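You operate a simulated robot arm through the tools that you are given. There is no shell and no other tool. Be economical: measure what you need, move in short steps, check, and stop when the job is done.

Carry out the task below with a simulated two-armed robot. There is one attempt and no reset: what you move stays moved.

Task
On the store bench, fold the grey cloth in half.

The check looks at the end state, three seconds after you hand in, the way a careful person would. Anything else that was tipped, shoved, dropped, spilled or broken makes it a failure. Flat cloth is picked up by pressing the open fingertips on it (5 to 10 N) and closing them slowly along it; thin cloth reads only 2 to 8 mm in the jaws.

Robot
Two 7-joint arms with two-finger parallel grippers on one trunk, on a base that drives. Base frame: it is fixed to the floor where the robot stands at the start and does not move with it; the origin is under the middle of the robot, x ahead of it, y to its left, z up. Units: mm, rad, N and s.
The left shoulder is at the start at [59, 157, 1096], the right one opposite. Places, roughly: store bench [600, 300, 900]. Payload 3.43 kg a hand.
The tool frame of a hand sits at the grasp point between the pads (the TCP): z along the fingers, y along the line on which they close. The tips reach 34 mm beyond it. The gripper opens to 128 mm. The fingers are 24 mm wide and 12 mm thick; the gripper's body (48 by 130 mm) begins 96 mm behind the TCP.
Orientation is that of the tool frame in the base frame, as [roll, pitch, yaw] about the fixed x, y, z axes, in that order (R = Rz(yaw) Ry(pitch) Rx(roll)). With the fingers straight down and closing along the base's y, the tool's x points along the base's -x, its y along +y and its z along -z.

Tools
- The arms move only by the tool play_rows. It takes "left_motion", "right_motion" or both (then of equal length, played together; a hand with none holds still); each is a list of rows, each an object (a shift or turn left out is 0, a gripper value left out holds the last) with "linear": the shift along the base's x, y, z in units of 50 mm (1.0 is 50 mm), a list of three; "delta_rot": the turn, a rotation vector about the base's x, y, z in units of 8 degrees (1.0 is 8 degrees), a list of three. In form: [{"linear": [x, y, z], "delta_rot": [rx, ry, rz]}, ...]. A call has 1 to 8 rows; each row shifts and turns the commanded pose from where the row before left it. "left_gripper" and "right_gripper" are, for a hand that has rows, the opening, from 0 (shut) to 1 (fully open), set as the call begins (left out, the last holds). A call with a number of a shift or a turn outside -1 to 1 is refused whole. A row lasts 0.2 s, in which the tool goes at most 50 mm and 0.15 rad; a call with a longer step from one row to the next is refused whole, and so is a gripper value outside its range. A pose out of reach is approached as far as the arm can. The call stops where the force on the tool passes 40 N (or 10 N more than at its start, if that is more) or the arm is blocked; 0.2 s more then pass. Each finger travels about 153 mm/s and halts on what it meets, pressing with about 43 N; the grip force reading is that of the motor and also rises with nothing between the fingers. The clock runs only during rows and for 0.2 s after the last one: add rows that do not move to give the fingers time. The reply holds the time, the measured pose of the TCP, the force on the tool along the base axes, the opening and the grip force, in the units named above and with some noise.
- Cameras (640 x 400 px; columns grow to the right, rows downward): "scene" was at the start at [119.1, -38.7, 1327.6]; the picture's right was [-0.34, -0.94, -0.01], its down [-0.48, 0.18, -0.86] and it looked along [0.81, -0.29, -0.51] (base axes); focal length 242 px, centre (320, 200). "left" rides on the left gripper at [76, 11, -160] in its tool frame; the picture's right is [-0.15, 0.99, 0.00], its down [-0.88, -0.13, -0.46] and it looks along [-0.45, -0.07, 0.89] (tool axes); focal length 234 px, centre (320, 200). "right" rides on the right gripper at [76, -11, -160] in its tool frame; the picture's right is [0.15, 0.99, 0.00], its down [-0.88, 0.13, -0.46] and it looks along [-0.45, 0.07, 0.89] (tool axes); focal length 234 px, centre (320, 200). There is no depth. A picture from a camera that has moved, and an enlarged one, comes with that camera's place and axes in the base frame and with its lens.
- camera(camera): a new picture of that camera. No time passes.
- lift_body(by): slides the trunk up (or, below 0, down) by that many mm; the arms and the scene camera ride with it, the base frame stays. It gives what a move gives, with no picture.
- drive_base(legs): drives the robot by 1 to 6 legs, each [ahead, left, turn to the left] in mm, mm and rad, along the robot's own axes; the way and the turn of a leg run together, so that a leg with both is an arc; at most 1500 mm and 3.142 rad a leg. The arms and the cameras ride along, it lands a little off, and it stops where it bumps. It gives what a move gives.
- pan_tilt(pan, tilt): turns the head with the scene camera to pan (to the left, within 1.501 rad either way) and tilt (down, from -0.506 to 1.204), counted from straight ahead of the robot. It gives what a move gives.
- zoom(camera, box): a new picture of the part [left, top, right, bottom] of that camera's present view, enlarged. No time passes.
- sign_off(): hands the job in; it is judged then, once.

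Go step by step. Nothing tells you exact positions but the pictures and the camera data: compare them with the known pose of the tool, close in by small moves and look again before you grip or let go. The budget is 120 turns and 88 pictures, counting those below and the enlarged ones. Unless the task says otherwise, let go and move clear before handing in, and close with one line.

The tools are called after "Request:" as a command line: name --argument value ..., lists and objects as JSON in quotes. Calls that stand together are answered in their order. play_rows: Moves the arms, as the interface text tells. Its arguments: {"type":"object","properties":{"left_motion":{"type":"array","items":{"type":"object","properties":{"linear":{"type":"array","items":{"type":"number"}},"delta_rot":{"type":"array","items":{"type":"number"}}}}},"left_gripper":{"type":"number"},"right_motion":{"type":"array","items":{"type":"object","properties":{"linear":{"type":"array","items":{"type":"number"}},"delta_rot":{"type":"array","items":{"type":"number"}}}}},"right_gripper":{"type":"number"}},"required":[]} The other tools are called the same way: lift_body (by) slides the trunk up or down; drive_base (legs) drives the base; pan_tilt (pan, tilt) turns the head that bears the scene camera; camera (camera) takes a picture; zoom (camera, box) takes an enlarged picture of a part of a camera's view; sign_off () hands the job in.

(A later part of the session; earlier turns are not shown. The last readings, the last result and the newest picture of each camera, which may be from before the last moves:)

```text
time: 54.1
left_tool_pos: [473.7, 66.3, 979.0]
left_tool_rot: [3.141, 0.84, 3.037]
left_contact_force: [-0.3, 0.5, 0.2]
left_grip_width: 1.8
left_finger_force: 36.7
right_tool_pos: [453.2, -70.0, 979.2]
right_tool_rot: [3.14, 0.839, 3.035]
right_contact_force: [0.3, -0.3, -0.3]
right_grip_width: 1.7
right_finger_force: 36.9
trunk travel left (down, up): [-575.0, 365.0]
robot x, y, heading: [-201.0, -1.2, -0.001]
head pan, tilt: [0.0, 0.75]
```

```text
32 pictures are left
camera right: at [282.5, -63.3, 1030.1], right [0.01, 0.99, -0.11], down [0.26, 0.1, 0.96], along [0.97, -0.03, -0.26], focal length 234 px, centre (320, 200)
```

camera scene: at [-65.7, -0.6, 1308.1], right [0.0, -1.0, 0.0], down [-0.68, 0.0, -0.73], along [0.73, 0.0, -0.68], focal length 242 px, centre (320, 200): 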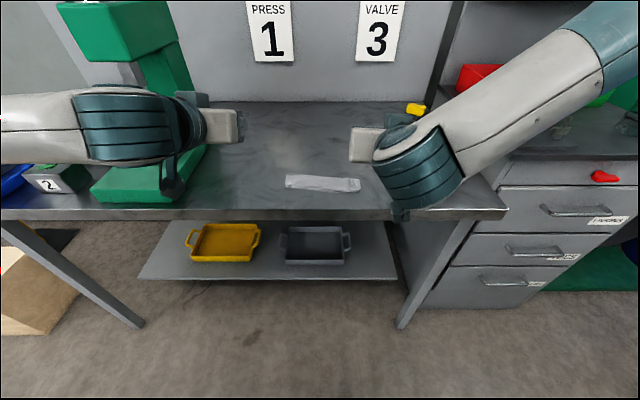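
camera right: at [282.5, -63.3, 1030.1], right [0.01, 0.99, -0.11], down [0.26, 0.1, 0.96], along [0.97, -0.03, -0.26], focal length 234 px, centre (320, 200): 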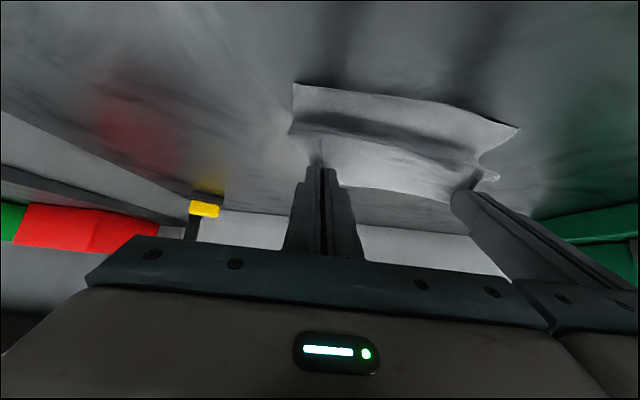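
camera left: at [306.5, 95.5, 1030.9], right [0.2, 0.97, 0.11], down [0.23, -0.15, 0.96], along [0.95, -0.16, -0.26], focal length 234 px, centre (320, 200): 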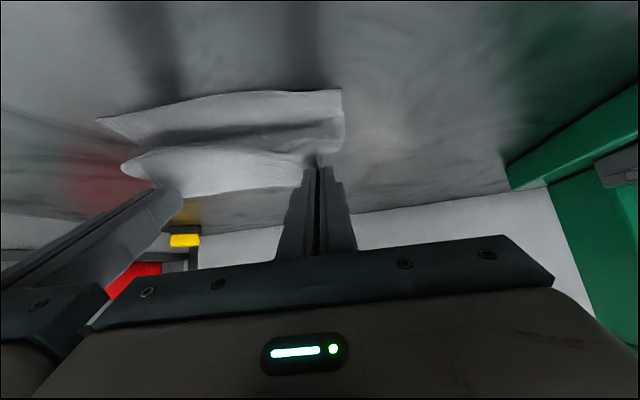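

The near edge is staying put. I'll finish the arc slowly, taking the tilt close to horizontal so the slack stays small.

Request:
play_rows --left_motion '[{"linear": [-0.18, 0.027, -0.168], "delta_rot": [-0.075, -0.746, 0]}, {"linear": [-0.154, 0.023, -0.192], "delta_rot": [-0.075, -0.746, 0]}, {"linear": [-0.128, 0.019, -0.216], "delta_rot": [-0.075, -0.746, 0]}, {}]' --right_motion '[{"linear": [-0.194, 0.027, -0.168], "delta_rot": [-0.075, -0.746, 0]}, {"linear": [-0.168, 0.023, -0.192], "delta_rot": [-0.075, -0.746, 0]}, {"linear": [-0.142, 0.019, -0.216], "delta_rot": [-0.075, -0.746, 0]}, {}]'

Request:
play_rows --left_motion '[{"linear": [-0.102, 0.015, -0.218], "delta_rot": [-0.075, -0.746, 0]}, {}]' --right_motion '[{"linear": [-0.116, 0.015, -0.218], "delta_rot": [-0.075, -0.746, 0]}, {}]'

Request:
camera --camera "right"

```text
time: 55.1
left_tool_pos: [451.2, 68.8, 952.0]
left_tool_rot: [3.14, 1.154, 3.036]
left_contact_force: [1.5, -0.5, -0.4]
left_grip_width: 1.8
left_finger_force: 36.1
right_tool_pos: [426.8, -66.9, 952.3]
right_tool_rot: [3.137, 1.155, 3.034]
right_contact_force: [-0.5, -1.4, 0.6]
right_grip_width: 1.6
right_finger_force: 36.0
trunk travel left (down, up): [-575.0, 365.0]
robot x, y, heading: [-199.2, -0.8, -0.001]
head pan, tilt: [0.0, 0.75]
```

```text
time: 55.4
left_tool_pos: [445.4, 55.1, 947.1]
left_tool_rot: [-3.014, 1.2, -3.125]
left_contact_force: [1.7, 3.9, 1.6]
left_grip_width: 1.5
left_finger_force: 36.6
left hand out of reach, approached as far as the arm can: row 1
right_tool_pos: [423.8, -74.3, 945.5]
right_tool_rot: [-3.135, 1.215, 3.03]
right_contact_force: [-0.8, -4.1, -0.9]
right_grip_width: 1.7
right_finger_force: 36.4
trunk travel left (down, up): [-575.0, 365.0]
robot x, y, heading: [-201.6, -4.7, -0.004]
head pan, tilt: [0.0, 0.75]
stopped in row 1 (left hand): the force on the tool passed its limit (the readings are from after the stop); the commanded pose is now the measured one
```

```text
31 pictures are left
camera right: at [246.1, -65.4, 930.1], right [0.07, 0.99, -0.14], down [-0.11, 0.15, 0.98], along [0.99, -0.05, 0.11], focal length 234 px, centre (320, 200)
```

right: 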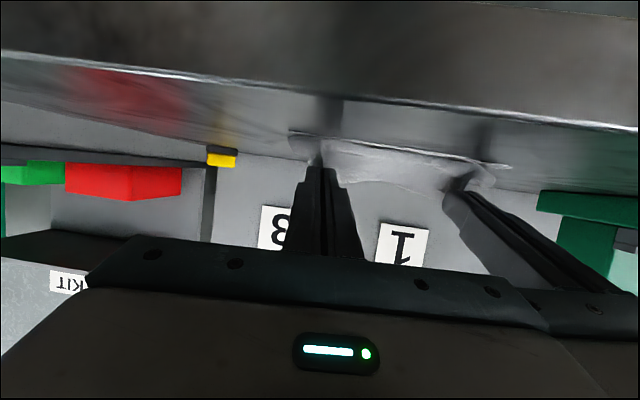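

The left arm's tilt limit is about 66°, and it twisted a little against the right hand. I'll restore its pose, then finish lowering without more tilt.

Request:
play_rows --left_motion '[{"linear": [0, 0.3, 0], "delta_rot": [0.365, 0.31, -0.02]}, {}, {}]' --right_motion '[{}, {"linear": [0, 0.14, 0]}, {}]'

```text
time: 56.2
left_tool_pos: [447.1, 72.0, 949.2]
left_tool_rot: [-3.139, 1.154, 3.041]
left_contact_force: [0.4, 0.6, -0.2]
left_grip_width: 1.7
left_finger_force: 36.5
right_tool_pos: [424.2, -65.4, 944.6]
right_tool_rot: [-3.129, 1.218, 3.035]
right_contact_force: [-0.2, 0.3, -0.6]
right_grip_width: 1.6
right_finger_force: 36.4
trunk travel left (down, up): [-575.0, 365.0]
robot x, y, heading: [-197.9, -1.2, -0.001]
head pan, tilt: [0.0, 0.75]
```

Request:
play_rows --left_motion '[{"linear": [-0.06, 0.01, -0.14]}, {"linear": [-0.06, 0.01, -0.14]}, {"linear": [-0.02, 0, -0.12]}, {}]' --right_motion '[{"linear": [-0.07, 0.01, -0.12]}, {"linear": [-0.07, 0.01, -0.12]}, {"linear": [-0.03, 0, -0.1]}, {}]'

Request:
zoom --camera "scene" --box '[260, 140, 380, 215]'

Request:
zoom --camera "left" --box '[130, 95, 370, 245]'

```text
time: 57.2
left_tool_pos: [438.7, 73.6, 927.4]
left_tool_rot: [-3.138, 1.153, 3.045]
left_contact_force: [0.4, -0.5, 3.7]
left_grip_width: 1.6
left_finger_force: 36.4
right_tool_pos: [415.3, -65.6, 928.8]
right_tool_rot: [-3.13, 1.218, 3.037]
right_contact_force: [0.1, 0.0, -0.6]
right_grip_width: 1.6
right_finger_force: 36.3
trunk travel left (down, up): [-575.0, 365.0]
robot x, y, heading: [-193.9, -1.9, 0.001]
head pan, tilt: [0.0, 0.75]
```

```text
5.33 times, centred on (320, 178) of scene
camera zoom: at [-67.9, -1.5, 1308.5], right [0.0, -1.0, 0.0], down [-0.68, 0.0, -0.73], along [0.73, 0.0, -0.68], focal length 1293 px, centre (320, 320)
```

zoom: 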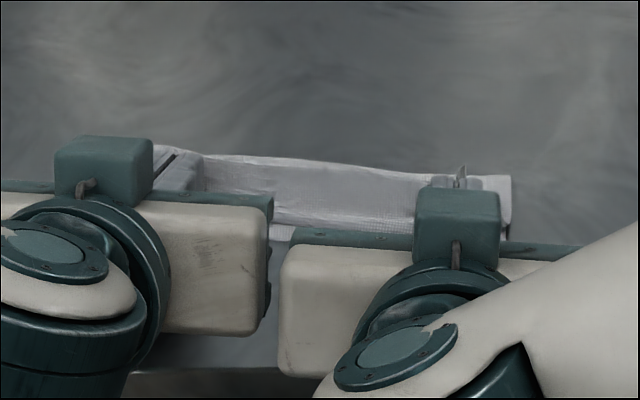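

```text
2.67 times, centred on (250, 170) of left
camera zoom: at [265.3, 103.4, 925.3], right [0.16, 0.98, 0.13], down [-0.07, -0.12, 0.99], along [0.98, -0.17, 0.05], focal length 624 px, centre (507, 280)
```

zoom: 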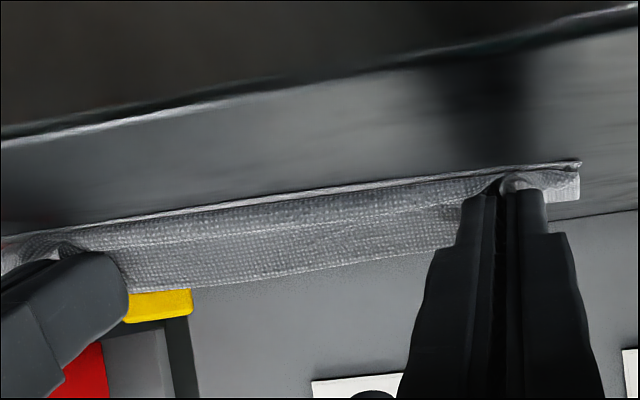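

The slack has bunched again. The pinch clamps the edge strip so that the cloth drapes forward of the fingers. A better grip would be a ridge parallel to the edge, with the fingers closing along x, so the cloth hangs freely below the pinch. I'll first lay the cloth flat again.

Request:
play_rows --left_motion '[{"linear": [0.02, 0, 0.3], "delta_rot": [0.1, 0.995, 0]}, {"linear": [0.06, -0.01, 0.3], "delta_rot": [0.1, 0.995, 0]}, {"linear": [0.12, -0.018, 0.3], "delta_rot": [0.1, 0.995, 0]}, {"linear": [0.16, -0.018, 0.25], "delta_rot": [0.1, 0.995, 0]}, {"linear": [0.16, -0.018, 0.2], "delta_rot": [0.1, 0.995, 0]}, {"linear": [0.16, -0.018, 0.2], "delta_rot": [0.1, 0.995, 0]}, {"linear": [0.16, -0.018, 0.1], "delta_rot": [0.1, 0.995, 0]}, {"linear": [0.16, -0.018, 0.1], "delta_rot": [0.1, 0.995, 0]}]' --right_motion '[{"linear": [0.02, 0, 0.3], "delta_rot": [0.1, 0.995, 0]}, {"linear": [0.06, -0.01, 0.3], "delta_rot": [0.1, 0.995, 0]}, {"linear": [0.12, -0.018, 0.3], "delta_rot": [0.1, 0.995, 0]}, {"linear": [0.16, -0.018, 0.25], "delta_rot": [0.1, 0.995, 0]}, {"linear": [0.16, -0.018, 0.2], "delta_rot": [0.1, 0.995, 0]}, {"linear": [0.16, -0.018, 0.2], "delta_rot": [0.1, 0.995, 0]}, {"linear": [0.16, -0.018, 0.1], "delta_rot": [0.1, 0.995, 0]}, {"linear": [0.16, -0.018, 0.1], "delta_rot": [0.1, 0.995, 0]}]'

Request:
drive_base --legs '[[70, 0, 0]]'

Request:
camera --camera "scene"

```text
time: 59.0
left_tool_pos: [488.5, 66.5, 1013.6]
left_tool_rot: [-3.139, 0.031, 3.043]
left_contact_force: [0.0, 0.2, -1.3]
left_grip_width: 1.9
left_finger_force: 36.3
right_tool_pos: [467.3, -69.0, 1014.9]
right_tool_rot: [-3.126, 0.097, 3.039]
right_contact_force: [0.2, 0.0, -0.2]
right_grip_width: 1.4
right_finger_force: 36.5
trunk travel left (down, up): [-575.0, 365.0]
robot x, y, heading: [-196.4, -1.4, 0.004]
head pan, tilt: [0.0, 0.75]
```

```text
time: 60.0
left_tool_pos: [555.1, 68.8, 1013.4]
left_tool_rot: [-3.14, 0.034, 3.042]
left_contact_force: [-0.2, 0.4, -0.1]
left_grip_width: 1.7
left_finger_force: 36.5
right_tool_pos: [535.2, -69.7, 1014.3]
right_tool_rot: [-3.127, 0.098, 3.04]
right_contact_force: [0.6, -0.2, 0.3]
right_grip_width: 1.6
right_finger_force: 36.3
trunk travel left (down, up): [-575.0, 365.0]
robot x, y, heading: [-128.6, -3.0, -0.001]
head pan, tilt: [0.0, 0.75]
```

```text
28 pictures are left
camera scene: at [0.6, -1.5, 1308.4], right [0.0, -1.0, 0.0], down [-0.68, 0.0, -0.73], along [0.73, 0.0, -0.68], focal length 242 px, centre (320, 200)
```

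scene: 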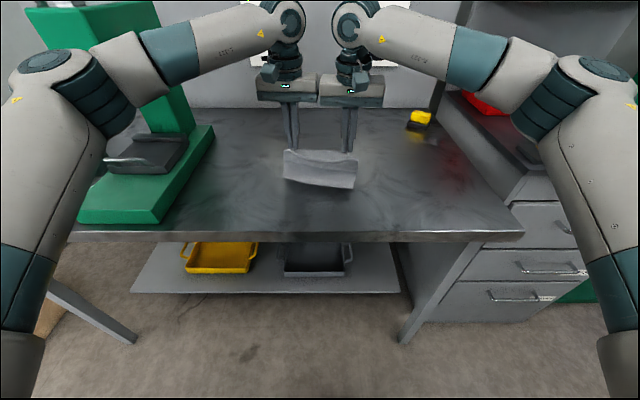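

The cloth slid along with the hands. I'll lift it clear so it hangs, bring it back toward the robot, and lay it down flat from its near edge.

Request:
play_rows --left_motion '[{"linear": [0, 0, 0.4], "delta_rot": [0.02, 0.22, 0]}, {"linear": [0, 0, 0.45]}, {"linear": [0, 0, 0.45]}, {"linear": [-0.3, 0, 0.35]}, {"linear": [-0.6, 0, 0]}, {"linear": [-0.6, 0, 0]}, {"linear": [-0.6, 0, 0]}, {"linear": [-0.4, 0, 0]}]' --right_motion '[{"linear": [0, 0, 0.4], "delta_rot": [0.07, 0.7, 0]}, {"linear": [0, 0, 0.45]}, {"linear": [0, 0, 0.45]}, {"linear": [-0.3, 0, 0.35]}, {"linear": [-0.6, 0, 0]}, {"linear": [-0.6, 0, 0]}, {"linear": [-0.6, 0, 0]}, {"linear": [-0.4, 0, 0]}]'

Request:
play_rows --left_motion '[{}, {}, {}]' --right_motion '[{}, {}, {}]'

Request:
camera --camera "scene"

```text
time: 61.8
left_tool_pos: [429.1, 65.9, 1096.0]
left_tool_rot: [-3.139, 0.004, 3.04]
left_contact_force: [0.2, 0.3, 1.2]
left_grip_width: 1.6
left_finger_force: 36.6
right_tool_pos: [406.7, -67.7, 1099.7]
right_tool_rot: [-3.126, 0.002, 3.038]
right_contact_force: [0.9, -0.1, -0.4]
right_grip_width: 1.5
right_finger_force: 36.8
trunk travel left (down, up): [-575.0, 365.0]
robot x, y, heading: [-132.9, -0.8, -0.002]
head pan, tilt: [0.0, 0.75]
```

```text
time: 62.6
left_tool_pos: [430.2, 66.3, 1096.0]
left_tool_rot: [-3.14, 0.004, 3.043]
left_contact_force: [0.1, 0.1, -0.6]
left_grip_width: 1.9
left_finger_force: 36.7
right_tool_pos: [407.4, -69.1, 1099.7]
right_tool_rot: [-3.125, 0.0, 3.04]
right_contact_force: [-0.7, -0.7, -0.5]
right_grip_width: 1.5
right_finger_force: 36.5
trunk travel left (down, up): [-575.0, 365.0]
robot x, y, heading: [-131.5, -1.6, 0.002]
head pan, tilt: [0.0, 0.75]
```

```text
27 pictures are left
camera scene: at [-0.4, -1.4, 1308.4], right [0.0, -1.0, 0.0], down [-0.68, 0.0, -0.73], along [0.73, 0.0, -0.68], focal length 242 px, centre (320, 200)
```

scene: 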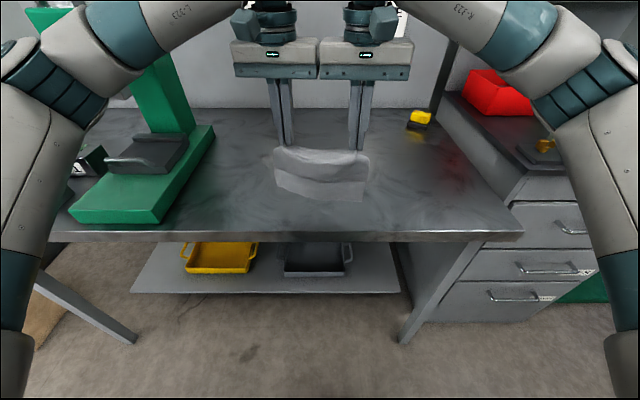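

Request:
play_rows --left_motion '[{"linear": [0, 0, -0.25]}, {"linear": [0.1, -0.015, -0.05]}, {"linear": [0.57, -0.08, -0.06]}, {"linear": [0.55, -0.077, -0.17]}, {"linear": [0.51, -0.07, -0.28]}, {"linear": [0.44, -0.062, -0.34]}]' --right_motion '[{"linear": [0, 0, -0.3]}, {"linear": [0.1, -0.015, -0.06]}, {"linear": [0.57, -0.08, -0.06]}, {"linear": [0.55, -0.077, -0.17]}, {"linear": [0.51, -0.07, -0.28]}, {"linear": [0.44, -0.062, -0.34]}]'

Request:
play_rows --left_motion '[{"linear": [0.36, -0.05, -0.43]}, {"linear": [0.27, -0.038, -0.5]}, {"linear": [0.17, -0.024, -0.5]}, {"linear": [0.06, -0.008, -0.4]}, {}]' --right_motion '[{"linear": [0.36, -0.05, -0.43]}, {"linear": [0.27, -0.038, -0.5]}, {"linear": [0.17, -0.024, -0.5]}, {"linear": [0.06, -0.008, -0.4]}, {}]'

Request:
camera --camera "scene"

```text
time: 64.0
left_tool_pos: [542.8, 52.4, 1033.7]
left_tool_rot: [-3.141, 0.003, 3.042]
left_contact_force: [0.5, -1.3, 0.4]
left_grip_width: 1.5
left_finger_force: 36.1
right_tool_pos: [517.0, -86.3, 1037.6]
right_tool_rot: [-3.124, -0.001, 3.04]
right_contact_force: [0.7, 1.5, -1.1]
right_grip_width: 1.5
right_finger_force: 36.4
trunk travel left (down, up): [-575.0, 365.0]
robot x, y, heading: [-130.5, -1.4, 0.002]
head pan, tilt: [0.0, 0.75]
```

```text
time: 65.2
left_tool_pos: [582.6, 47.1, 945.3]
left_tool_rot: [-3.137, 0.005, 3.043]
left_contact_force: [-0.1, -0.1, -0.3]
left_grip_width: 1.8
left_finger_force: 36.3
right_tool_pos: [558.1, -90.1, 947.3]
right_tool_rot: [-3.126, 0.0, 3.04]
right_contact_force: [0.8, 1.3, -0.1]
right_grip_width: 1.8
right_finger_force: 35.9
trunk travel left (down, up): [-575.0, 365.0]
robot x, y, heading: [-132.6, -0.1, -0.001]
head pan, tilt: [0.0, 0.75]
```

```text
26 pictures are left
camera scene: at [-1.2, -1.4, 1308.6], right [0.0, -1.0, 0.0], down [-0.68, 0.0, -0.73], along [0.73, 0.0, -0.68], focal length 242 px, centre (320, 200)
```

scene: 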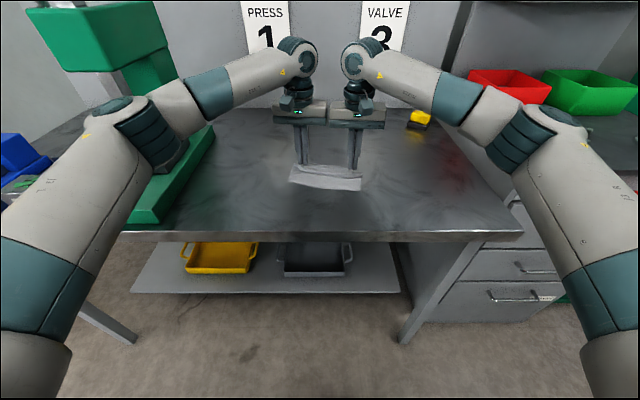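

Request:
play_rows --left_motion '[{"linear": [0.2, -0.03, -0.04]}, {"linear": [0.25, -0.035, -0.04]}, {"linear": [0.25, -0.035, 0]}, {"linear": [0.25, -0.035, 0]}, {"linear": [0.2, -0.03, 0]}, {}]' --right_motion '[{"linear": [0.2, -0.03, -0.06]}, {"linear": [0.25, -0.035, -0.05]}, {"linear": [0.25, -0.035, 0]}, {"linear": [0.25, -0.035, 0]}, {"linear": [0.2, -0.03, 0]}, {}]'

Request:
zoom --camera "scene" --box '[220, 90, 420, 215]'

```text
time: 66.6
left_tool_pos: [639.9, 37.7, 942.9]
left_tool_rot: [-3.14, 0.005, 3.042]
left_contact_force: [0.3, -0.2, -0.3]
left_grip_width: 1.7
left_finger_force: 36.2
right_tool_pos: [616.8, -99.1, 940.8]
right_tool_rot: [-3.125, 0.001, 3.04]
right_contact_force: [0.6, 0.6, 0.0]
right_grip_width: 1.6
right_finger_force: 36.8
trunk travel left (down, up): [-575.0, 365.0]
robot x, y, heading: [-127.6, 0.4, -0.004]
head pan, tilt: [0.0, 0.75]
```

```text
3.20 times, centred on (320, 152) of scene
camera zoom: at [-0.6, -1.3, 1308.5], right [0.0, -1.0, 0.0], down [-0.68, 0.0, -0.73], along [0.73, 0.0, -0.68], focal length 776 px, centre (320, 352)
```

zoom: 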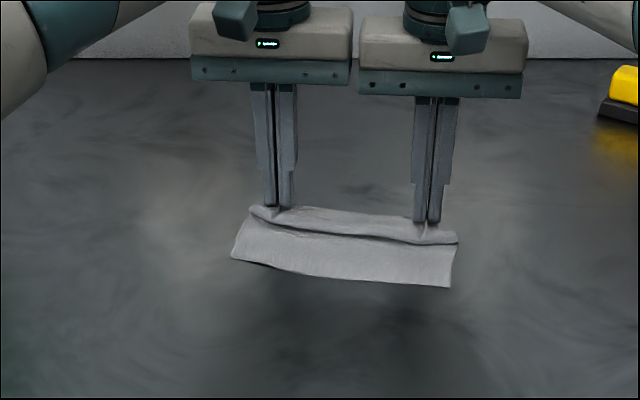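

The cloth dragged along with a bulge still in it. I'll lift it so it hangs again, go back toward the robot, and lay it by trailing it steadily away so it straightens.

Request:
play_rows --left_motion '[{"linear": [0, 0, 0.7]}, {"linear": [0, 0, 0.75]}, {"linear": [-0.5, 0.07, 0.75]}, {"linear": [-0.65, 0.1, 0.75]}, {"linear": [-0.8, 0.11, 0.0]}, {"linear": [-0.8, 0.11, 0]}, {"linear": [-0.8, 0.11, 0]}, {"linear": [-0.6, 0.08, 0]}]' --right_motion '[{"linear": [0, 0, 0.7]}, {"linear": [0, 0, 0.75]}, {"linear": [-0.5, 0.07, 0.75]}, {"linear": [-0.65, 0.1, 0.75]}, {"linear": [-0.8, 0.11, 0.0]}, {"linear": [-0.8, 0.11, 0]}, {"linear": [-0.8, 0.11, 0]}, {"linear": [-0.6, 0.08, 0]}]'

Request:
play_rows --left_motion '[{}, {}, {}, {"linear": [0, 0, -0.3]}, {"linear": [0.2, -0.028, -0.2]}, {"linear": [0.35, -0.05, -0.2]}, {"linear": [0.35, -0.05, -0.25]}, {"linear": [0.35, -0.05, -0.25]}]' --right_motion '[{}, {}, {}, {"linear": [0, 0, -0.3]}, {"linear": [0.2, -0.028, -0.2]}, {"linear": [0.35, -0.05, -0.2]}, {"linear": [0.35, -0.05, -0.25]}, {"linear": [0.35, -0.05, -0.25]}]'

Request:
camera --camera "scene"

```text
time: 68.4
left_tool_pos: [429.2, 69.1, 1091.2]
left_tool_rot: [-3.139, 0.006, 3.043]
left_contact_force: [-0.8, -0.3, 0.5]
left_grip_width: 1.8
left_finger_force: 36.5
right_tool_pos: [404.4, -67.6, 1087.7]
right_tool_rot: [-3.124, 0.002, 3.038]
right_contact_force: [0.7, 0.4, 0.0]
right_grip_width: 1.9
right_finger_force: 36.7
trunk travel left (down, up): [-575.0, 365.0]
robot x, y, heading: [-133.1, 1.8, -0.002]
head pan, tilt: [0.0, 0.75]
```

```text
time: 70.2
left_tool_pos: [493.8, 57.8, 1029.6]
left_tool_rot: [-3.14, 0.005, 3.041]
left_contact_force: [-0.3, -0.8, -0.6]
left_grip_width: 1.5
left_finger_force: 36.5
right_tool_pos: [470.9, -78.7, 1027.4]
right_tool_rot: [-3.126, -0.001, 3.041]
right_contact_force: [-0.4, -0.3, 0.3]
right_grip_width: 1.3
right_finger_force: 36.3
trunk travel left (down, up): [-575.0, 365.0]
robot x, y, heading: [-130.1, -2.0, 0.001]
head pan, tilt: [0.0, 0.75]
```

```text
24 pictures are left
camera scene: at [0.6, -1.8, 1308.3], right [0.0, -1.0, 0.0], down [-0.68, 0.0, -0.73], along [0.73, 0.0, -0.68], focal length 242 px, centre (320, 200)
```

scene: 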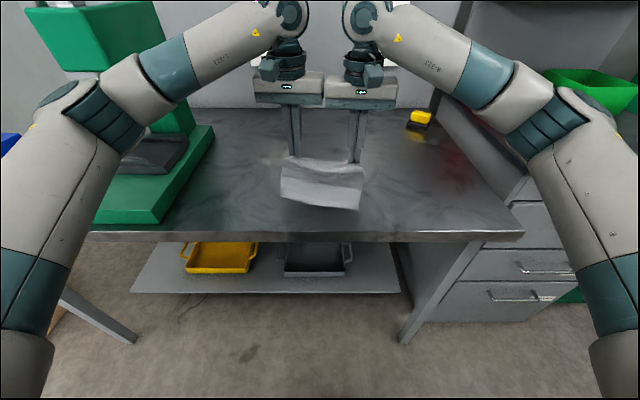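

Request:
play_rows --left_motion '[{"linear": [0.4, -0.06, -0.02]}, {"linear": [0.4, -0.06, -0.1]}, {"linear": [0.35, -0.05, -0.2]}, {"linear": [0.3, -0.045, -0.35]}, {"linear": [0.25, -0.037, -0.4]}, {"linear": [0.2, -0.03, -0.4]}, {"linear": [0.15, -0.02, -0.25]}, {"linear": [0.15, -0.02, 0]}]' --right_motion '[{"linear": [0.4, -0.06, -0.02]}, {"linear": [0.4, -0.06, -0.1]}, {"linear": [0.35, -0.05, -0.2]}, {"linear": [0.3, -0.045, -0.35]}, {"linear": [0.25, -0.037, -0.4]}, {"linear": [0.2, -0.03, -0.4]}, {"linear": [0.15, -0.02, -0.25]}, {"linear": [0.15, -0.02, 0]}]'

Request:
camera --camera "scene"

```text
time: 72.0
left_tool_pos: [603.7, 41.4, 942.0]
left_tool_rot: [-3.14, 0.003, 3.042]
left_contact_force: [0.9, 0.1, -0.4]
left_grip_width: 1.8
left_finger_force: 36.8
right_tool_pos: [582.9, -94.1, 942.7]
right_tool_rot: [-3.129, 0.002, 3.042]
right_contact_force: [0.7, 0.1, 0.4]
right_grip_width: 1.5
right_finger_force: 36.5
trunk travel left (down, up): [-575.0, 365.0]
robot x, y, heading: [-130.1, -1.1, -0.001]
head pan, tilt: [0.0, 0.75]
```

```text
23 pictures are left
camera scene: at [-0.3, -1.3, 1308.4], right [0.0, -1.0, 0.0], down [-0.68, 0.0, -0.73], along [0.73, 0.0, -0.68], focal length 242 px, centre (320, 200)
```

scene: 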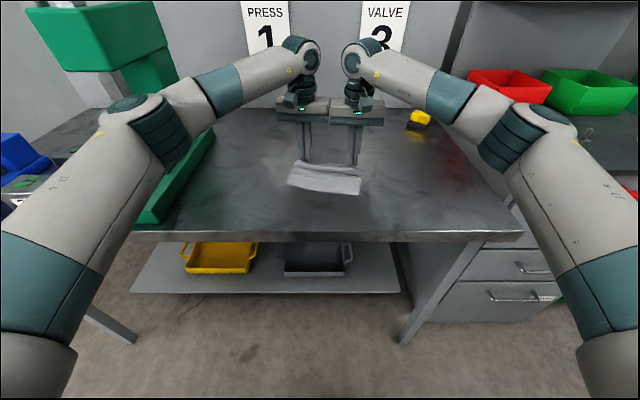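

Request:
play_rows --left_motion '[{"linear": [0.2, -0.03, 0.15]}, {"linear": [0.2, -0.03, 0.1]}, {"linear": [0.2, -0.03, 0]}, {"linear": [0.2, -0.03, -0.1]}, {"linear": [0.1, -0.01, -0.15]}, {}]' --right_motion '[{"linear": [0.15, -0.03, 0.15]}, {"linear": [0.15, -0.03, 0.1]}, {"linear": [0.15, -0.03, 0]}, {"linear": [0.15, -0.03, -0.1]}, {"linear": [0.1, -0.01, -0.15]}, {}]'

Request:
zoom --camera "scene" --box '[260, 125, 400, 213]'

```text
time: 73.4
left_tool_pos: [646.4, 34.8, 945.1]
left_tool_rot: [-3.14, 0.005, 3.043]
left_contact_force: [0.4, -0.4, -0.7]
left_grip_width: 1.6
left_finger_force: 36.7
right_tool_pos: [618.6, -101.6, 941.4]
right_tool_rot: [-3.126, 0.002, 3.041]
right_contact_force: [0.0, 0.7, 1.2]
right_grip_width: 1.6
right_finger_force: 36.4
trunk travel left (down, up): [-575.0, 365.0]
robot x, y, heading: [-133.4, 0.3, 0.0]
head pan, tilt: [0.0, 0.75]
```

```text
4.55 times, centred on (330, 169) of scene
camera zoom: at [-0.7, -1.5, 1308.5], right [0.0, -1.0, 0.0], down [-0.68, 0.0, -0.73], along [0.73, 0.0, -0.68], focal length 1102 px, centre (274, 341)
```

zoom: 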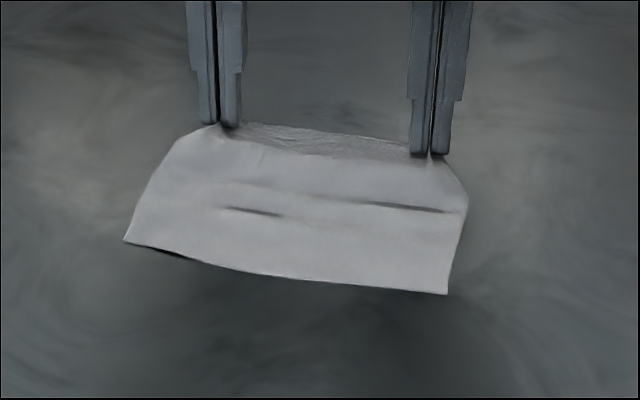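

Much flatter. I'll give the left a little more pull, release, lift away, and look.

Request:
play_rows --left_motion '[{"linear": [0.15, -0.02, 0]}, {"linear": [0.1, -0.02, -0.05]}, {}]'

Request:
play_rows --left_motion '[{}, {}, {"linear": [0, 0, 0.3]}, {"linear": [0, 0, 0.7]}, {"linear": [0, 0.2, 0.7]}, {}]' --right_motion '[{}, {}, {"linear": [0, 0, 0.3]}, {"linear": [0, 0, 0.7]}, {"linear": [0, -0.2, 0.7]}, {}]' --left_gripper 0.15 --right_gripper 0.15

Request:
zoom --camera "scene" --box '[260, 125, 400, 213]'

```text
time: 74.2
left_tool_pos: [661.3, 33.5, 940.4]
left_tool_rot: [-3.138, 0.005, 3.041]
left_contact_force: [-0.3, -3.4, 0.3]
left_grip_width: 1.5
left_finger_force: 36.7
right_tool_pos: [618.1, -101.5, 940.9]
right_tool_rot: [-3.126, 0.002, 3.039]
right_contact_force: [1.2, 2.0, -0.1]
right_grip_width: 1.5
right_finger_force: 36.4
trunk travel left (down, up): [-575.0, 365.0]
robot x, y, heading: [-131.0, -0.5, -0.002]
head pan, tilt: [0.0, 0.75]
```

```text
time: 75.6
left_tool_pos: [658.5, 41.1, 1027.7]
left_tool_rot: [-3.138, 0.004, 3.043]
left_contact_force: [-0.4, -1.4, -0.1]
left_grip_width: 19.1
left_finger_force: 0.0
right_tool_pos: [618.5, -112.0, 1023.1]
right_tool_rot: [-3.126, 0.001, 3.041]
right_contact_force: [-0.9, 0.4, -0.6]
right_grip_width: 19.4
right_finger_force: 0.1
trunk travel left (down, up): [-575.0, 365.0]
robot x, y, heading: [-132.7, -3.9, -0.001]
head pan, tilt: [0.0, 0.75]
```

```text
4.55 times, centred on (330, 169) of scene
camera zoom: at [0.7, -1.3, 1308.2], right [0.0, -1.0, 0.0], down [-0.68, 0.0, -0.73], along [0.73, 0.0, -0.68], focal length 1102 px, centre (274, 341)
```

zoom: 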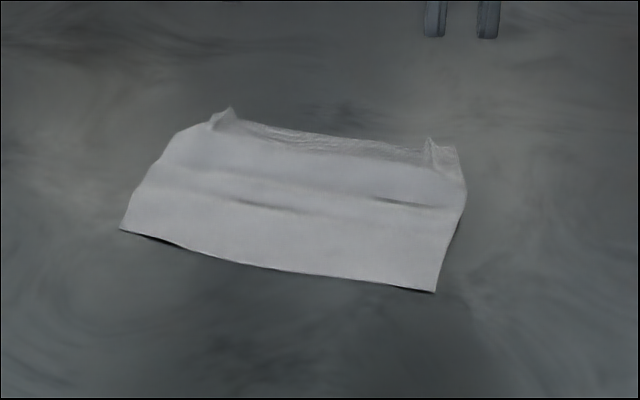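

The cloth is nearly flat again, with small pinch "ears" at the far corners and the near edge running roughly (536,92) to (479,-94). I'll drive closer and turn the hands about a quarter turn, so that the fingers close across the far edge.

Request:
drive_base --legs '[[60, 0, 0]]'

Request:
play_rows --left_motion '[{"linear": [-0.2, 0.2, 0.1], "delta_rot": [0, 0, -1]}, {"linear": [-0.2, 0.2, 0.1], "delta_rot": [0, 0, -1]}, {"linear": [-0.2, 0.1, 0], "delta_rot": [0, 0, -1]}, {"linear": [-0.2, 0.1, 0], "delta_rot": [0, 0, -1]}, {"linear": [-0.2, 0, 0], "delta_rot": [0, 0, -1]}, {"linear": [-0.2, 0, 0], "delta_rot": [0, 0, -1]}, {"linear": [-0.1, 0, 0], "delta_rot": [0, 0, -1]}, {"linear": [0, 0, 0], "delta_rot": [0, 0, -1]}]' --right_motion '[{"linear": [-0.2, -0.2, 0.1], "delta_rot": [0, 0, 1]}, {"linear": [-0.2, -0.2, 0.1], "delta_rot": [0, 0, 1]}, {"linear": [-0.2, 0, 0], "delta_rot": [0, 0, 1]}, {"linear": [-0.2, 0, 0], "delta_rot": [0, 0, 1]}, {"linear": [-0.2, 0, 0], "delta_rot": [0, 0, 1]}, {"linear": [-0.2, 0, 0], "delta_rot": [0, 0, 1]}, {"linear": [0, 0, 0], "delta_rot": [0, 0, 1]}, {"linear": [0, 0, 0], "delta_rot": [0, 0, 1]}]' --left_gripper 0.0 --right_gripper 0.0

Request:
play_rows --left_motion '[{"linear": [0, 0, 0], "delta_rot": [0, 0, -1]}, {"linear": [0, 0, 0], "delta_rot": [0, 0, -1]}, {"linear": [0, 0, 0], "delta_rot": [0, 0, -1]}, {"linear": [0, 0, 0], "delta_rot": [0, 0, -1]}, {"linear": [0, 0, 0], "delta_rot": [0, 0, -0.65]}, {}]' --right_motion '[{"linear": [0, 0, 0], "delta_rot": [0, 0, 1]}, {"linear": [0, 0, 0], "delta_rot": [0, 0, 0.85]}, {}, {}, {}, {}]'

Request:
camera --camera "left"

```text
time: 76.6
left_tool_pos: [719.2, 41.2, 1027.2]
left_tool_rot: [-3.138, 0.005, 3.04]
left_contact_force: [0.5, 0.0, 0.0]
left_grip_width: 19.1
left_finger_force: 0.2
right_tool_pos: [676.9, -111.0, 1023.4]
right_tool_rot: [-3.126, 0.0, 3.04]
right_contact_force: [0.2, 0.3, -0.1]
right_grip_width: 19.1
right_finger_force: 0.1
trunk travel left (down, up): [-575.0, 365.0]
robot x, y, heading: [-74.1, -1.6, -0.003]
head pan, tilt: [0.0, 0.75]
```

```text
time: 78.4
left_tool_pos: [683.2, 70.2, 1036.4]
left_tool_rot: [-3.136, 0.006, 2.553]
left_contact_force: [-0.6, 0.3, 0.7]
left_grip_width: 0.1
left_finger_force: 33.2
left hand out of reach, approached as far as the arm can: row 4, 5, 6, 7, 8
right_tool_pos: [616.5, -132.5, 1034.2]
right_tool_rot: [-3.125, 0.002, -2.334]
right_contact_force: [0.5, 0.5, 0.2]
right_grip_width: 0.0
right_finger_force: 32.9
right hand out of reach, approached as far as the arm can: row 7, 8
trunk travel left (down, up): [-575.0, 365.0]
robot x, y, heading: [-71.9, -0.7, -0.0]
head pan, tilt: [0.0, 0.75]
```

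```text
time: 79.8
left_tool_pos: [630.6, 116.2, 1012.8]
left_tool_rot: [-3.136, 0.001, 2.368]
left_contact_force: [-0.4, -0.1, 0.4]
left_grip_width: 0.2
left_finger_force: 33.2
left hand out of reach, approached as far as the arm can: row 1, 2, 3, 4, 5
right_tool_pos: [579.3, -133.9, 1029.4]
right_tool_rot: [-3.133, 0.004, -2.21]
right_contact_force: [-0.2, -0.1, 0.8]
right_grip_width: 0.0
right_finger_force: 32.9
right hand out of reach, approached as far as the arm can: row 1, 2
trunk travel left (down, up): [-575.0, 365.0]
robot x, y, heading: [-73.5, 4.7, 0.007]
head pan, tilt: [0.0, 0.75]
```

```text
20 pictures are left
camera left: at [585.0, 178.6, 1173.5], right [0.8, 0.61, -0.01], down [0.54, -0.71, 0.46], along [0.27, -0.37, -0.89], focal length 234 px, centre (320, 200)
```

left: 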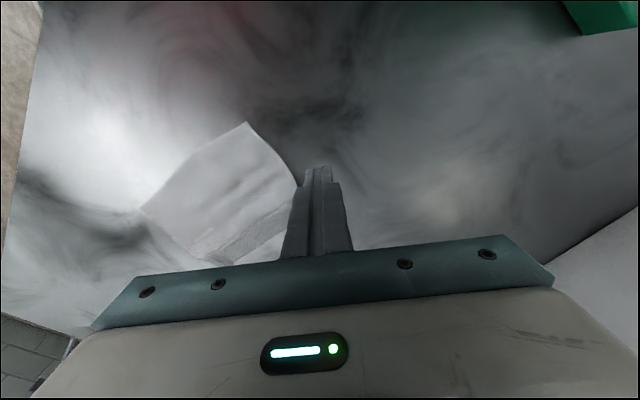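

Wrist limits stop the turn at roughly 40–50°, but that suits diagonal corner grips. I'll check the cloth's present shape before choosing the next touch points.

Request:
zoom --camera "scene" --box '[250, 120, 410, 220]'

```text
4.00 times, centred on (330, 170) of scene
camera zoom: at [58.7, -1.7, 1308.5], right [0.0, -1.0, 0.0], down [-0.68, 0.0, -0.73], along [0.73, 0.0, -0.68], focal length 970 px, centre (280, 320)
```

zoom: 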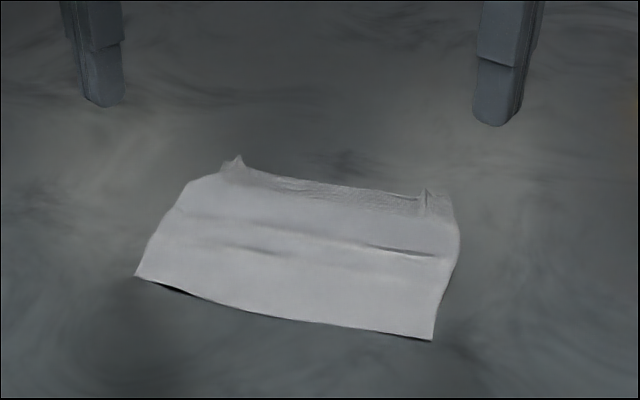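

New plan: hanging from the far corners, the cloth naturally bellies toward the robot. I'll hang it, touch its bottom edge down, lay the lower half toward the robot, then bring the held edge back over the bottom edge. No wrist tilt is needed. First I'll turn the hands parallel to the edge.

Request:
play_rows --left_motion '[{"delta_rot": [0, 0, 0.85]}, {"delta_rot": [0, 0, 0.85]}, {"delta_rot": [0, 0, 0.85]}, {"delta_rot": [0, 0, 0.85]}, {}, {}, {}, {}]' --right_motion '[{"delta_rot": [0, 0, -1]}, {"delta_rot": [0, 0, -1]}, {"delta_rot": [0, 0, -1]}, {"delta_rot": [0, 0, -1]}, {"delta_rot": [0, 0, -1]}, {"delta_rot": [0, 0, -1]}, {"delta_rot": [0, 0, -1]}, {"delta_rot": [0, 0, -1]}]' --left_gripper 0.15 --right_gripper 0.15

```text
time: 81.6
left_tool_pos: [631.6, 116.0, 1012.6]
left_tool_rot: [-3.128, -0.003, 2.831]
left_contact_force: [-0.8, -0.4, 0.2]
left_grip_width: 19.2
left_finger_force: 0.0
right_tool_pos: [581.2, -130.6, 1028.3]
right_tool_rot: [-3.131, 0.003, 2.954]
right_contact_force: [-0.8, 0.4, -0.5]
right_grip_width: 19.1
right_finger_force: 0.1
trunk travel left (down, up): [-575.0, 365.0]
robot x, y, heading: [-71.3, 0.8, -0.001]
head pan, tilt: [0.0, 0.75]
```

Request:
play_rows --left_motion '[{"linear": [0.1, -0.4, -0.2]}, {"linear": [0.1, -0.4, -0.2]}, {"linear": [0.1, -0.4, -0.2]}, {"linear": [0.08, -0.4, -0.3]}, {}]' --right_motion '[{"linear": [0.2, 0.1, -0.3], "delta_rot": [0, 0, -0.82]}, {"linear": [0.2, 0.1, -0.3]}, {"linear": [0.2, 0.15, -0.3]}, {"linear": [0.02, 0.15, -0.3]}, {}]'

Request:
camera --camera "left"

Request:
camera --camera "right"

```text
time: 82.8
left_tool_pos: [646.5, 37.6, 967.3]
left_tool_rot: [-3.128, 0.0, 2.831]
left_contact_force: [0.3, 0.3, -0.5]
left_grip_width: 19.4
left_finger_force: 0.0
right_tool_pos: [613.8, -107.8, 969.0]
right_tool_rot: [-3.13, 0.003, 2.84]
right_contact_force: [-0.7, -0.1, 0.6]
right_grip_width: 19.1
right_finger_force: 0.1
trunk travel left (down, up): [-575.0, 365.0]
robot x, y, heading: [-69.1, 0.6, -0.002]
head pan, tilt: [0.0, 0.75]
```

```text
18 pictures are left
camera left: at [578.6, 73.3, 1128.0], right [0.44, 0.9, -0.01], down [0.8, -0.39, 0.46], along [0.41, -0.21, -0.89], focal length 234 px, centre (320, 200)
```

left: 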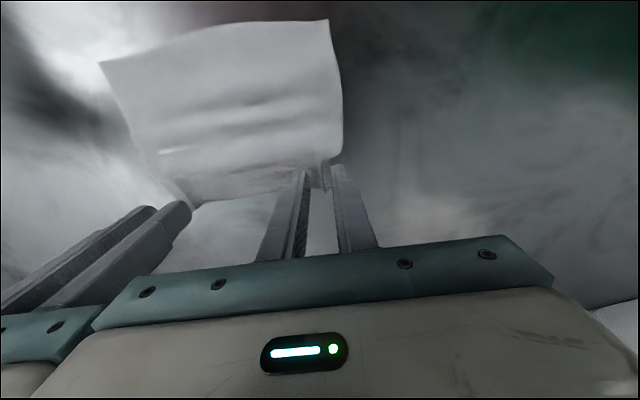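

```text
17 pictures are left
camera right: at [535.9, -92.6, 1129.0], right [0.15, 0.99, -0.01], down [0.88, -0.13, 0.46], along [0.45, -0.08, -0.89], focal length 234 px, centre (320, 200)
```

right: 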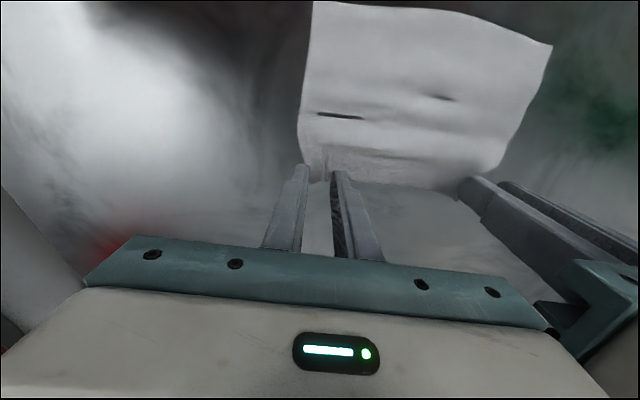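

Both ears are between the fingertips. I'll nudge outward slightly and lower to contact.

Request:
play_rows --left_motion '[{"linear": [0.13, -0.03, -0.2]}, {"linear": [0, 0, -0.2]}, {"linear": [0, 0, -0.1]}, {"linear": [0, 0, -0.06]}, {"linear": [0, 0, -0.04]}, {}]' --right_motion '[{"linear": [0.05, -0.01, -0.2]}, {"linear": [0, 0, -0.2]}, {"linear": [0, 0, -0.1]}, {"linear": [0, 0, -0.07]}, {"linear": [0, 0, -0.05]}, {}]'

```text
time: 84.2
left_tool_pos: [654.4, 35.4, 937.5]
left_tool_rot: [-3.132, 0.0, 2.831]
left_contact_force: [0.0, 0.6, -0.1]
left_grip_width: 19.5
left_finger_force: 0.0
right_tool_pos: [616.4, -106.6, 937.3]
right_tool_rot: [-3.13, 0.003, 2.839]
right_contact_force: [0.8, -0.3, 0.5]
right_grip_width: 19.0
right_finger_force: 0.1
trunk travel left (down, up): [-575.0, 365.0]
robot x, y, heading: [-71.7, -2.9, 0.003]
head pan, tilt: [0.0, 0.75]
```

Request:
play_rows --left_motion '[{"linear": [0, 0, -0.04]}, {"linear": [0, 0, -0.03]}, {}]' --right_motion '[{"linear": [0, 0, -0.04]}, {"linear": [0, 0, -0.03]}, {}]'

```text
time: 85.0
left_tool_pos: [655.2, 35.6, 935.6]
left_tool_rot: [-3.132, 0.0, 2.831]
left_contact_force: [-0.1, -0.3, 2.8]
left_grip_width: 19.8
left_finger_force: 0.1
right_tool_pos: [615.8, -105.7, 934.7]
right_tool_rot: [-3.132, 0.005, 2.841]
right_contact_force: [-0.1, 0.1, 2.4]
right_grip_width: 18.9
right_finger_force: 0.0
trunk travel left (down, up): [-575.0, 365.0]
robot x, y, heading: [-72.5, -1.4, 0.001]
head pan, tilt: [0.0, 0.75]
```

Request:
play_rows --left_motion '[{"linear": [0, 0, -0.03]}, {}]' --right_motion '[{"linear": [0, 0, -0.03]}, {}]'

Request:
play_rows --left_motion '[{}]' --right_motion '[{}]' --left_gripper 0.11 --right_gripper 0.11

Request:
play_rows --left_motion '[{}]' --right_motion '[{}]' --left_gripper 0.07 --right_gripper 0.07

Request:
play_rows --left_motion '[{}]' --right_motion '[{}]' --left_gripper 0.03 --right_gripper 0.03

Request:
play_rows --left_motion '[{}, {}]' --right_motion '[{}, {}]' --left_gripper 0.0 --right_gripper 0.0

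```text
time: 85.6
left_tool_pos: [655.0, 34.6, 935.3]
left_tool_rot: [-3.13, 0.002, 2.831]
left_contact_force: [1.7, 0.8, 12.9]
left_grip_width: 19.8
left_finger_force: 0.3
right_tool_pos: [613.9, -106.6, 936.5]
right_tool_rot: [-3.133, 0.006, 2.838]
right_contact_force: [1.1, -0.2, 8.0]
right_grip_width: 19.1
right_finger_force: 0.0
trunk travel left (down, up): [-575.0, 365.0]
robot x, y, heading: [-70.9, 0.4, 0.003]
head pan, tilt: [0.0, 0.75]
```

```text
time: 86.0
left_tool_pos: [653.0, 33.1, 934.5]
left_tool_rot: [-3.131, 0.004, 2.83]
left_contact_force: [0.9, -2.5, 15.6]
left_grip_width: 13.1
left_finger_force: 0.1
right_tool_pos: [613.6, -107.0, 934.8]
right_tool_rot: [-3.134, 0.004, 2.84]
right_contact_force: [-0.3, 0.4, 9.0]
right_grip_width: 14.0
right_finger_force: 0.2
trunk travel left (down, up): [-575.0, 365.0]
robot x, y, heading: [-70.8, 3.4, 0.002]
head pan, tilt: [0.0, 0.75]
```

```text
time: 86.4
left_tool_pos: [653.2, 33.4, 934.0]
left_tool_rot: [-3.131, 0.002, 2.83]
left_contact_force: [0.0, -1.8, 17.0]
left_grip_width: 7.9
left_finger_force: 0.1
right_tool_pos: [613.5, -108.3, 935.5]
right_tool_rot: [-3.132, 0.006, 2.841]
right_contact_force: [-0.5, 0.2, 9.0]
right_grip_width: 8.7
right_finger_force: 0.1
trunk travel left (down, up): [-575.0, 365.0]
robot x, y, heading: [-69.8, -1.6, 0.003]
head pan, tilt: [0.0, 0.75]
```

```text
time: 86.8
left_tool_pos: [654.8, 33.1, 935.0]
left_tool_rot: [-3.13, 0.003, 2.832]
left_contact_force: [-1.5, -6.7, 18.3]
left_grip_width: 5.5
left_finger_force: 1.7
right_tool_pos: [613.0, -107.3, 935.5]
right_tool_rot: [-3.134, 0.005, 2.841]
right_contact_force: [1.5, 4.9, 6.3]
right_grip_width: 1.9
right_finger_force: 9.3
trunk travel left (down, up): [-575.0, 365.0]
robot x, y, heading: [-70.9, -1.7, 0.002]
head pan, tilt: [0.0, 0.75]
```

```text
time: 87.4
left_tool_pos: [653.0, 34.5, 934.5]
left_tool_rot: [-3.13, 0.001, 2.828]
left_contact_force: [-3.4, -11.0, 20.7]
left_grip_width: 1.7
left_finger_force: 36.6
right_tool_pos: [613.4, -106.7, 935.8]
right_tool_rot: [-3.135, 0.003, 2.842]
right_contact_force: [2.6, 9.6, 6.7]
right_grip_width: 1.6
right_finger_force: 36.6
trunk travel left (down, up): [-575.0, 365.0]
robot x, y, heading: [-73.5, 3.2, -0.002]
head pan, tilt: [0.0, 0.75]
```

Both corners are held securely. I'll lift until the cloth hangs, then let it settle.

Request:
play_rows --left_motion '[{"linear": [0, -0.04, 0.3]}, {"linear": [0, 0, 0.4]}, {"linear": [0, 0, 0.4]}, {"linear": [0, 0, 0.4]}, {"linear": [0, 0, 0.4]}, {"linear": [0, 0, 0.4]}, {"linear": [0, 0, 0.4]}, {"linear": [0, 0, 0.3]}]' --right_motion '[{"linear": [0, 0.04, 0.3]}, {"linear": [0, 0, 0.4]}, {"linear": [0, 0, 0.4]}, {"linear": [0, 0, 0.4]}, {"linear": [0, 0, 0.4]}, {"linear": [0, 0, 0.4]}, {"linear": [0, 0, 0.4]}, {"linear": [0, 0, 0.3]}]'

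Request:
play_rows --left_motion '[{}, {}, {}, {}]' --right_motion '[{}, {}, {}, {}]'

Request:
camera --camera "scene"

```text
time: 89.2
left_tool_pos: [655.3, 32.3, 1081.9]
left_tool_rot: [-3.129, 0.0, 2.829]
left_contact_force: [-1.7, -8.1, 0.3]
left_grip_width: 1.9
left_finger_force: 36.6
right_tool_pos: [614.1, -106.9, 1083.8]
right_tool_rot: [-3.132, 0.004, 2.841]
right_contact_force: [2.3, 8.1, -0.5]
right_grip_width: 1.5
right_finger_force: 36.1
trunk travel left (down, up): [-575.0, 365.0]
robot x, y, heading: [-72.3, 1.5, -0.004]
head pan, tilt: [0.0, 0.75]
```

```text
time: 90.2
left_tool_pos: [654.9, 33.5, 1081.3]
left_tool_rot: [-3.127, -0.002, 2.832]
left_contact_force: [-3.5, -10.4, -0.1]
left_grip_width: 1.5
left_finger_force: 36.4
right_tool_pos: [615.6, -107.8, 1084.2]
right_tool_rot: [-3.133, 0.002, 2.84]
right_contact_force: [2.4, 9.5, 0.3]
right_grip_width: 1.9
right_finger_force: 36.6
trunk travel left (down, up): [-575.0, 365.0]
robot x, y, heading: [-72.1, -1.9, -0.001]
head pan, tilt: [0.0, 0.75]
```

```text
16 pictures are left
camera scene: at [58.8, -1.4, 1308.4], right [0.0, -1.0, 0.0], down [-0.68, 0.0, -0.73], along [0.73, 0.0, -0.68], focal length 242 px, centre (320, 200)
```

scene: 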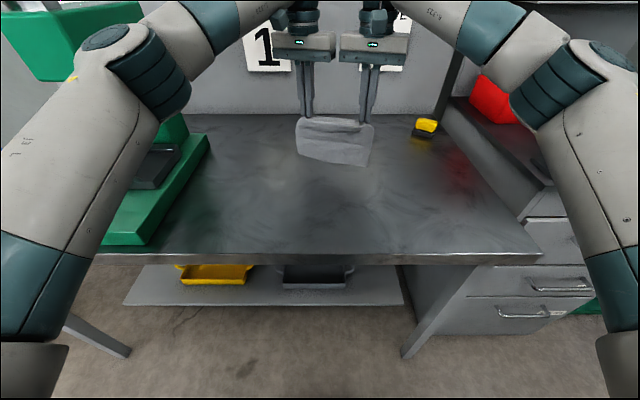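

The cloth hangs with its bottom edge about 30 mm above the bench, bellied toward the robot. I'll touch it down and lay the lower half toward the robot.

Request:
play_rows --left_motion '[{"linear": [0, 0, -0.4]}, {"linear": [0, 0, -0.35]}, {"linear": [-0.2, 0.06, -0.1]}, {"linear": [-0.25, 0.073, -0.1]}, {"linear": [-0.25, 0.073, -0.12]}, {"linear": [-0.25, 0.073, -0.14]}, {"linear": [-0.25, 0.073, -0.16]}, {"linear": [-0.2, 0.06, -0.16]}]' --right_motion '[{"linear": [0, 0, -0.4]}, {"linear": [0, 0, -0.35]}, {"linear": [-0.2, 0.06, -0.1]}, {"linear": [-0.25, 0.073, -0.1]}, {"linear": [-0.25, 0.073, -0.12]}, {"linear": [-0.25, 0.073, -0.14]}, {"linear": [-0.25, 0.073, -0.16]}, {"linear": [-0.2, 0.06, -0.16]}]'

Request:
zoom --camera "scene" --box '[230, 80, 430, 205]'

```text
time: 92.0
left_tool_pos: [585.1, 53.6, 1005.7]
left_tool_rot: [-3.129, -0.001, 2.831]
left_contact_force: [-0.6, -2.6, 0.5]
left_grip_width: 1.8
left_finger_force: 36.8
right_tool_pos: [546.2, -84.6, 1005.7]
right_tool_rot: [-3.132, 0.004, 2.839]
right_contact_force: [1.1, 3.0, 0.2]
right_grip_width: 1.9
right_finger_force: 36.9
trunk travel left (down, up): [-575.0, 365.0]
robot x, y, heading: [-71.6, -1.7, 0.002]
head pan, tilt: [0.0, 0.75]
```

```text
3.20 times, centred on (330, 142) of scene
camera zoom: at [58.8, -1.1, 1308.5], right [0.0, -1.0, 0.0], down [-0.68, 0.0, -0.73], along [0.73, 0.0, -0.68], focal length 776 px, centre (288, 384)
```

zoom: 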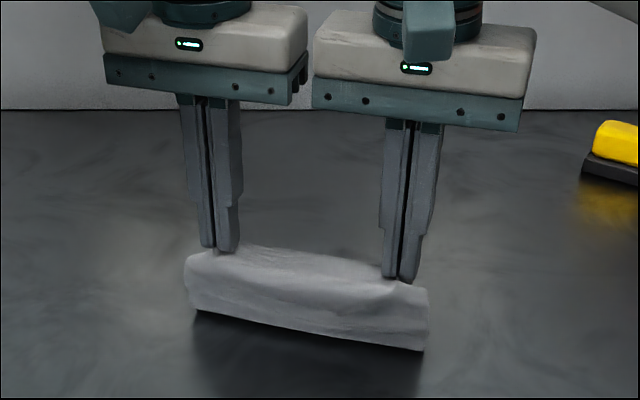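

The lower half appears to be lying behind the touch line, with the rest rising to the fingers. I'll lay a touch more, then swing the held edge back over toward the far side.

Request:
play_rows --left_motion '[{"linear": [-0.29, 0.085, -0.25]}, {"linear": [0.307, -0.09, -0.04]}, {"linear": [0.288, -0.084, -0.12]}, {"linear": [0.246, -0.072, -0.2]}, {"linear": [0.19, -0.055, -0.26]}, {"linear": [0.119, -0.035, -0.25]}, {}]' --right_motion '[{"linear": [-0.29, 0.085, -0.25]}, {"linear": [0.307, -0.09, -0.04]}, {"linear": [0.288, -0.084, -0.12]}, {"linear": [0.246, -0.072, -0.2]}, {"linear": [0.19, -0.055, -0.26]}, {"linear": [0.119, -0.035, -0.25]}, {}]'

Request:
zoom --camera "scene" --box '[230, 80, 430, 205]'

Request:
camera --camera "left"

```text
time: 93.6
left_tool_pos: [627.2, 39.7, 949.4]
left_tool_rot: [-3.131, 0.0, 2.83]
left_contact_force: [-0.7, -5.2, 0.1]
left_grip_width: 1.7
left_finger_force: 36.8
right_tool_pos: [586.2, -97.8, 948.6]
right_tool_rot: [-3.133, 0.004, 2.839]
right_contact_force: [2.2, 4.8, 0.2]
right_grip_width: 1.5
right_finger_force: 36.4
trunk travel left (down, up): [-575.0, 365.0]
robot x, y, heading: [-72.2, 0.3, 0.004]
head pan, tilt: [0.0, 0.75]
```

```text
3.20 times, centred on (330, 142) of scene
camera zoom: at [58.6, -1.4, 1308.5], right [0.0, -1.0, 0.0], down [-0.68, 0.0, -0.73], along [0.73, 0.0, -0.68], focal length 776 px, centre (288, 384)
```

zoom: 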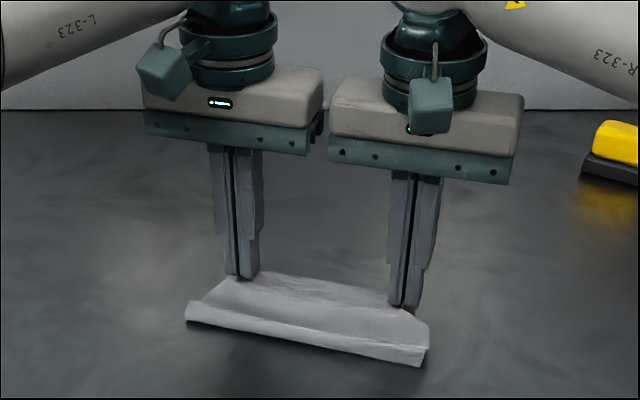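

```text
13 pictures are left
camera left: at [560.3, 75.5, 1110.3], right [0.44, 0.9, -0.01], down [0.8, -0.39, 0.46], along [0.41, -0.21, -0.89], focal length 234 px, centre (320, 200)
```

left: 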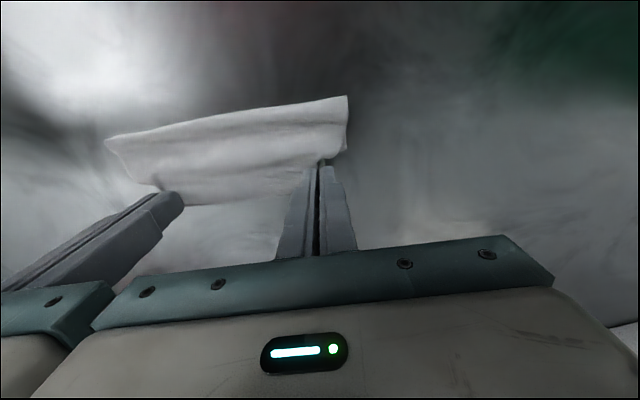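

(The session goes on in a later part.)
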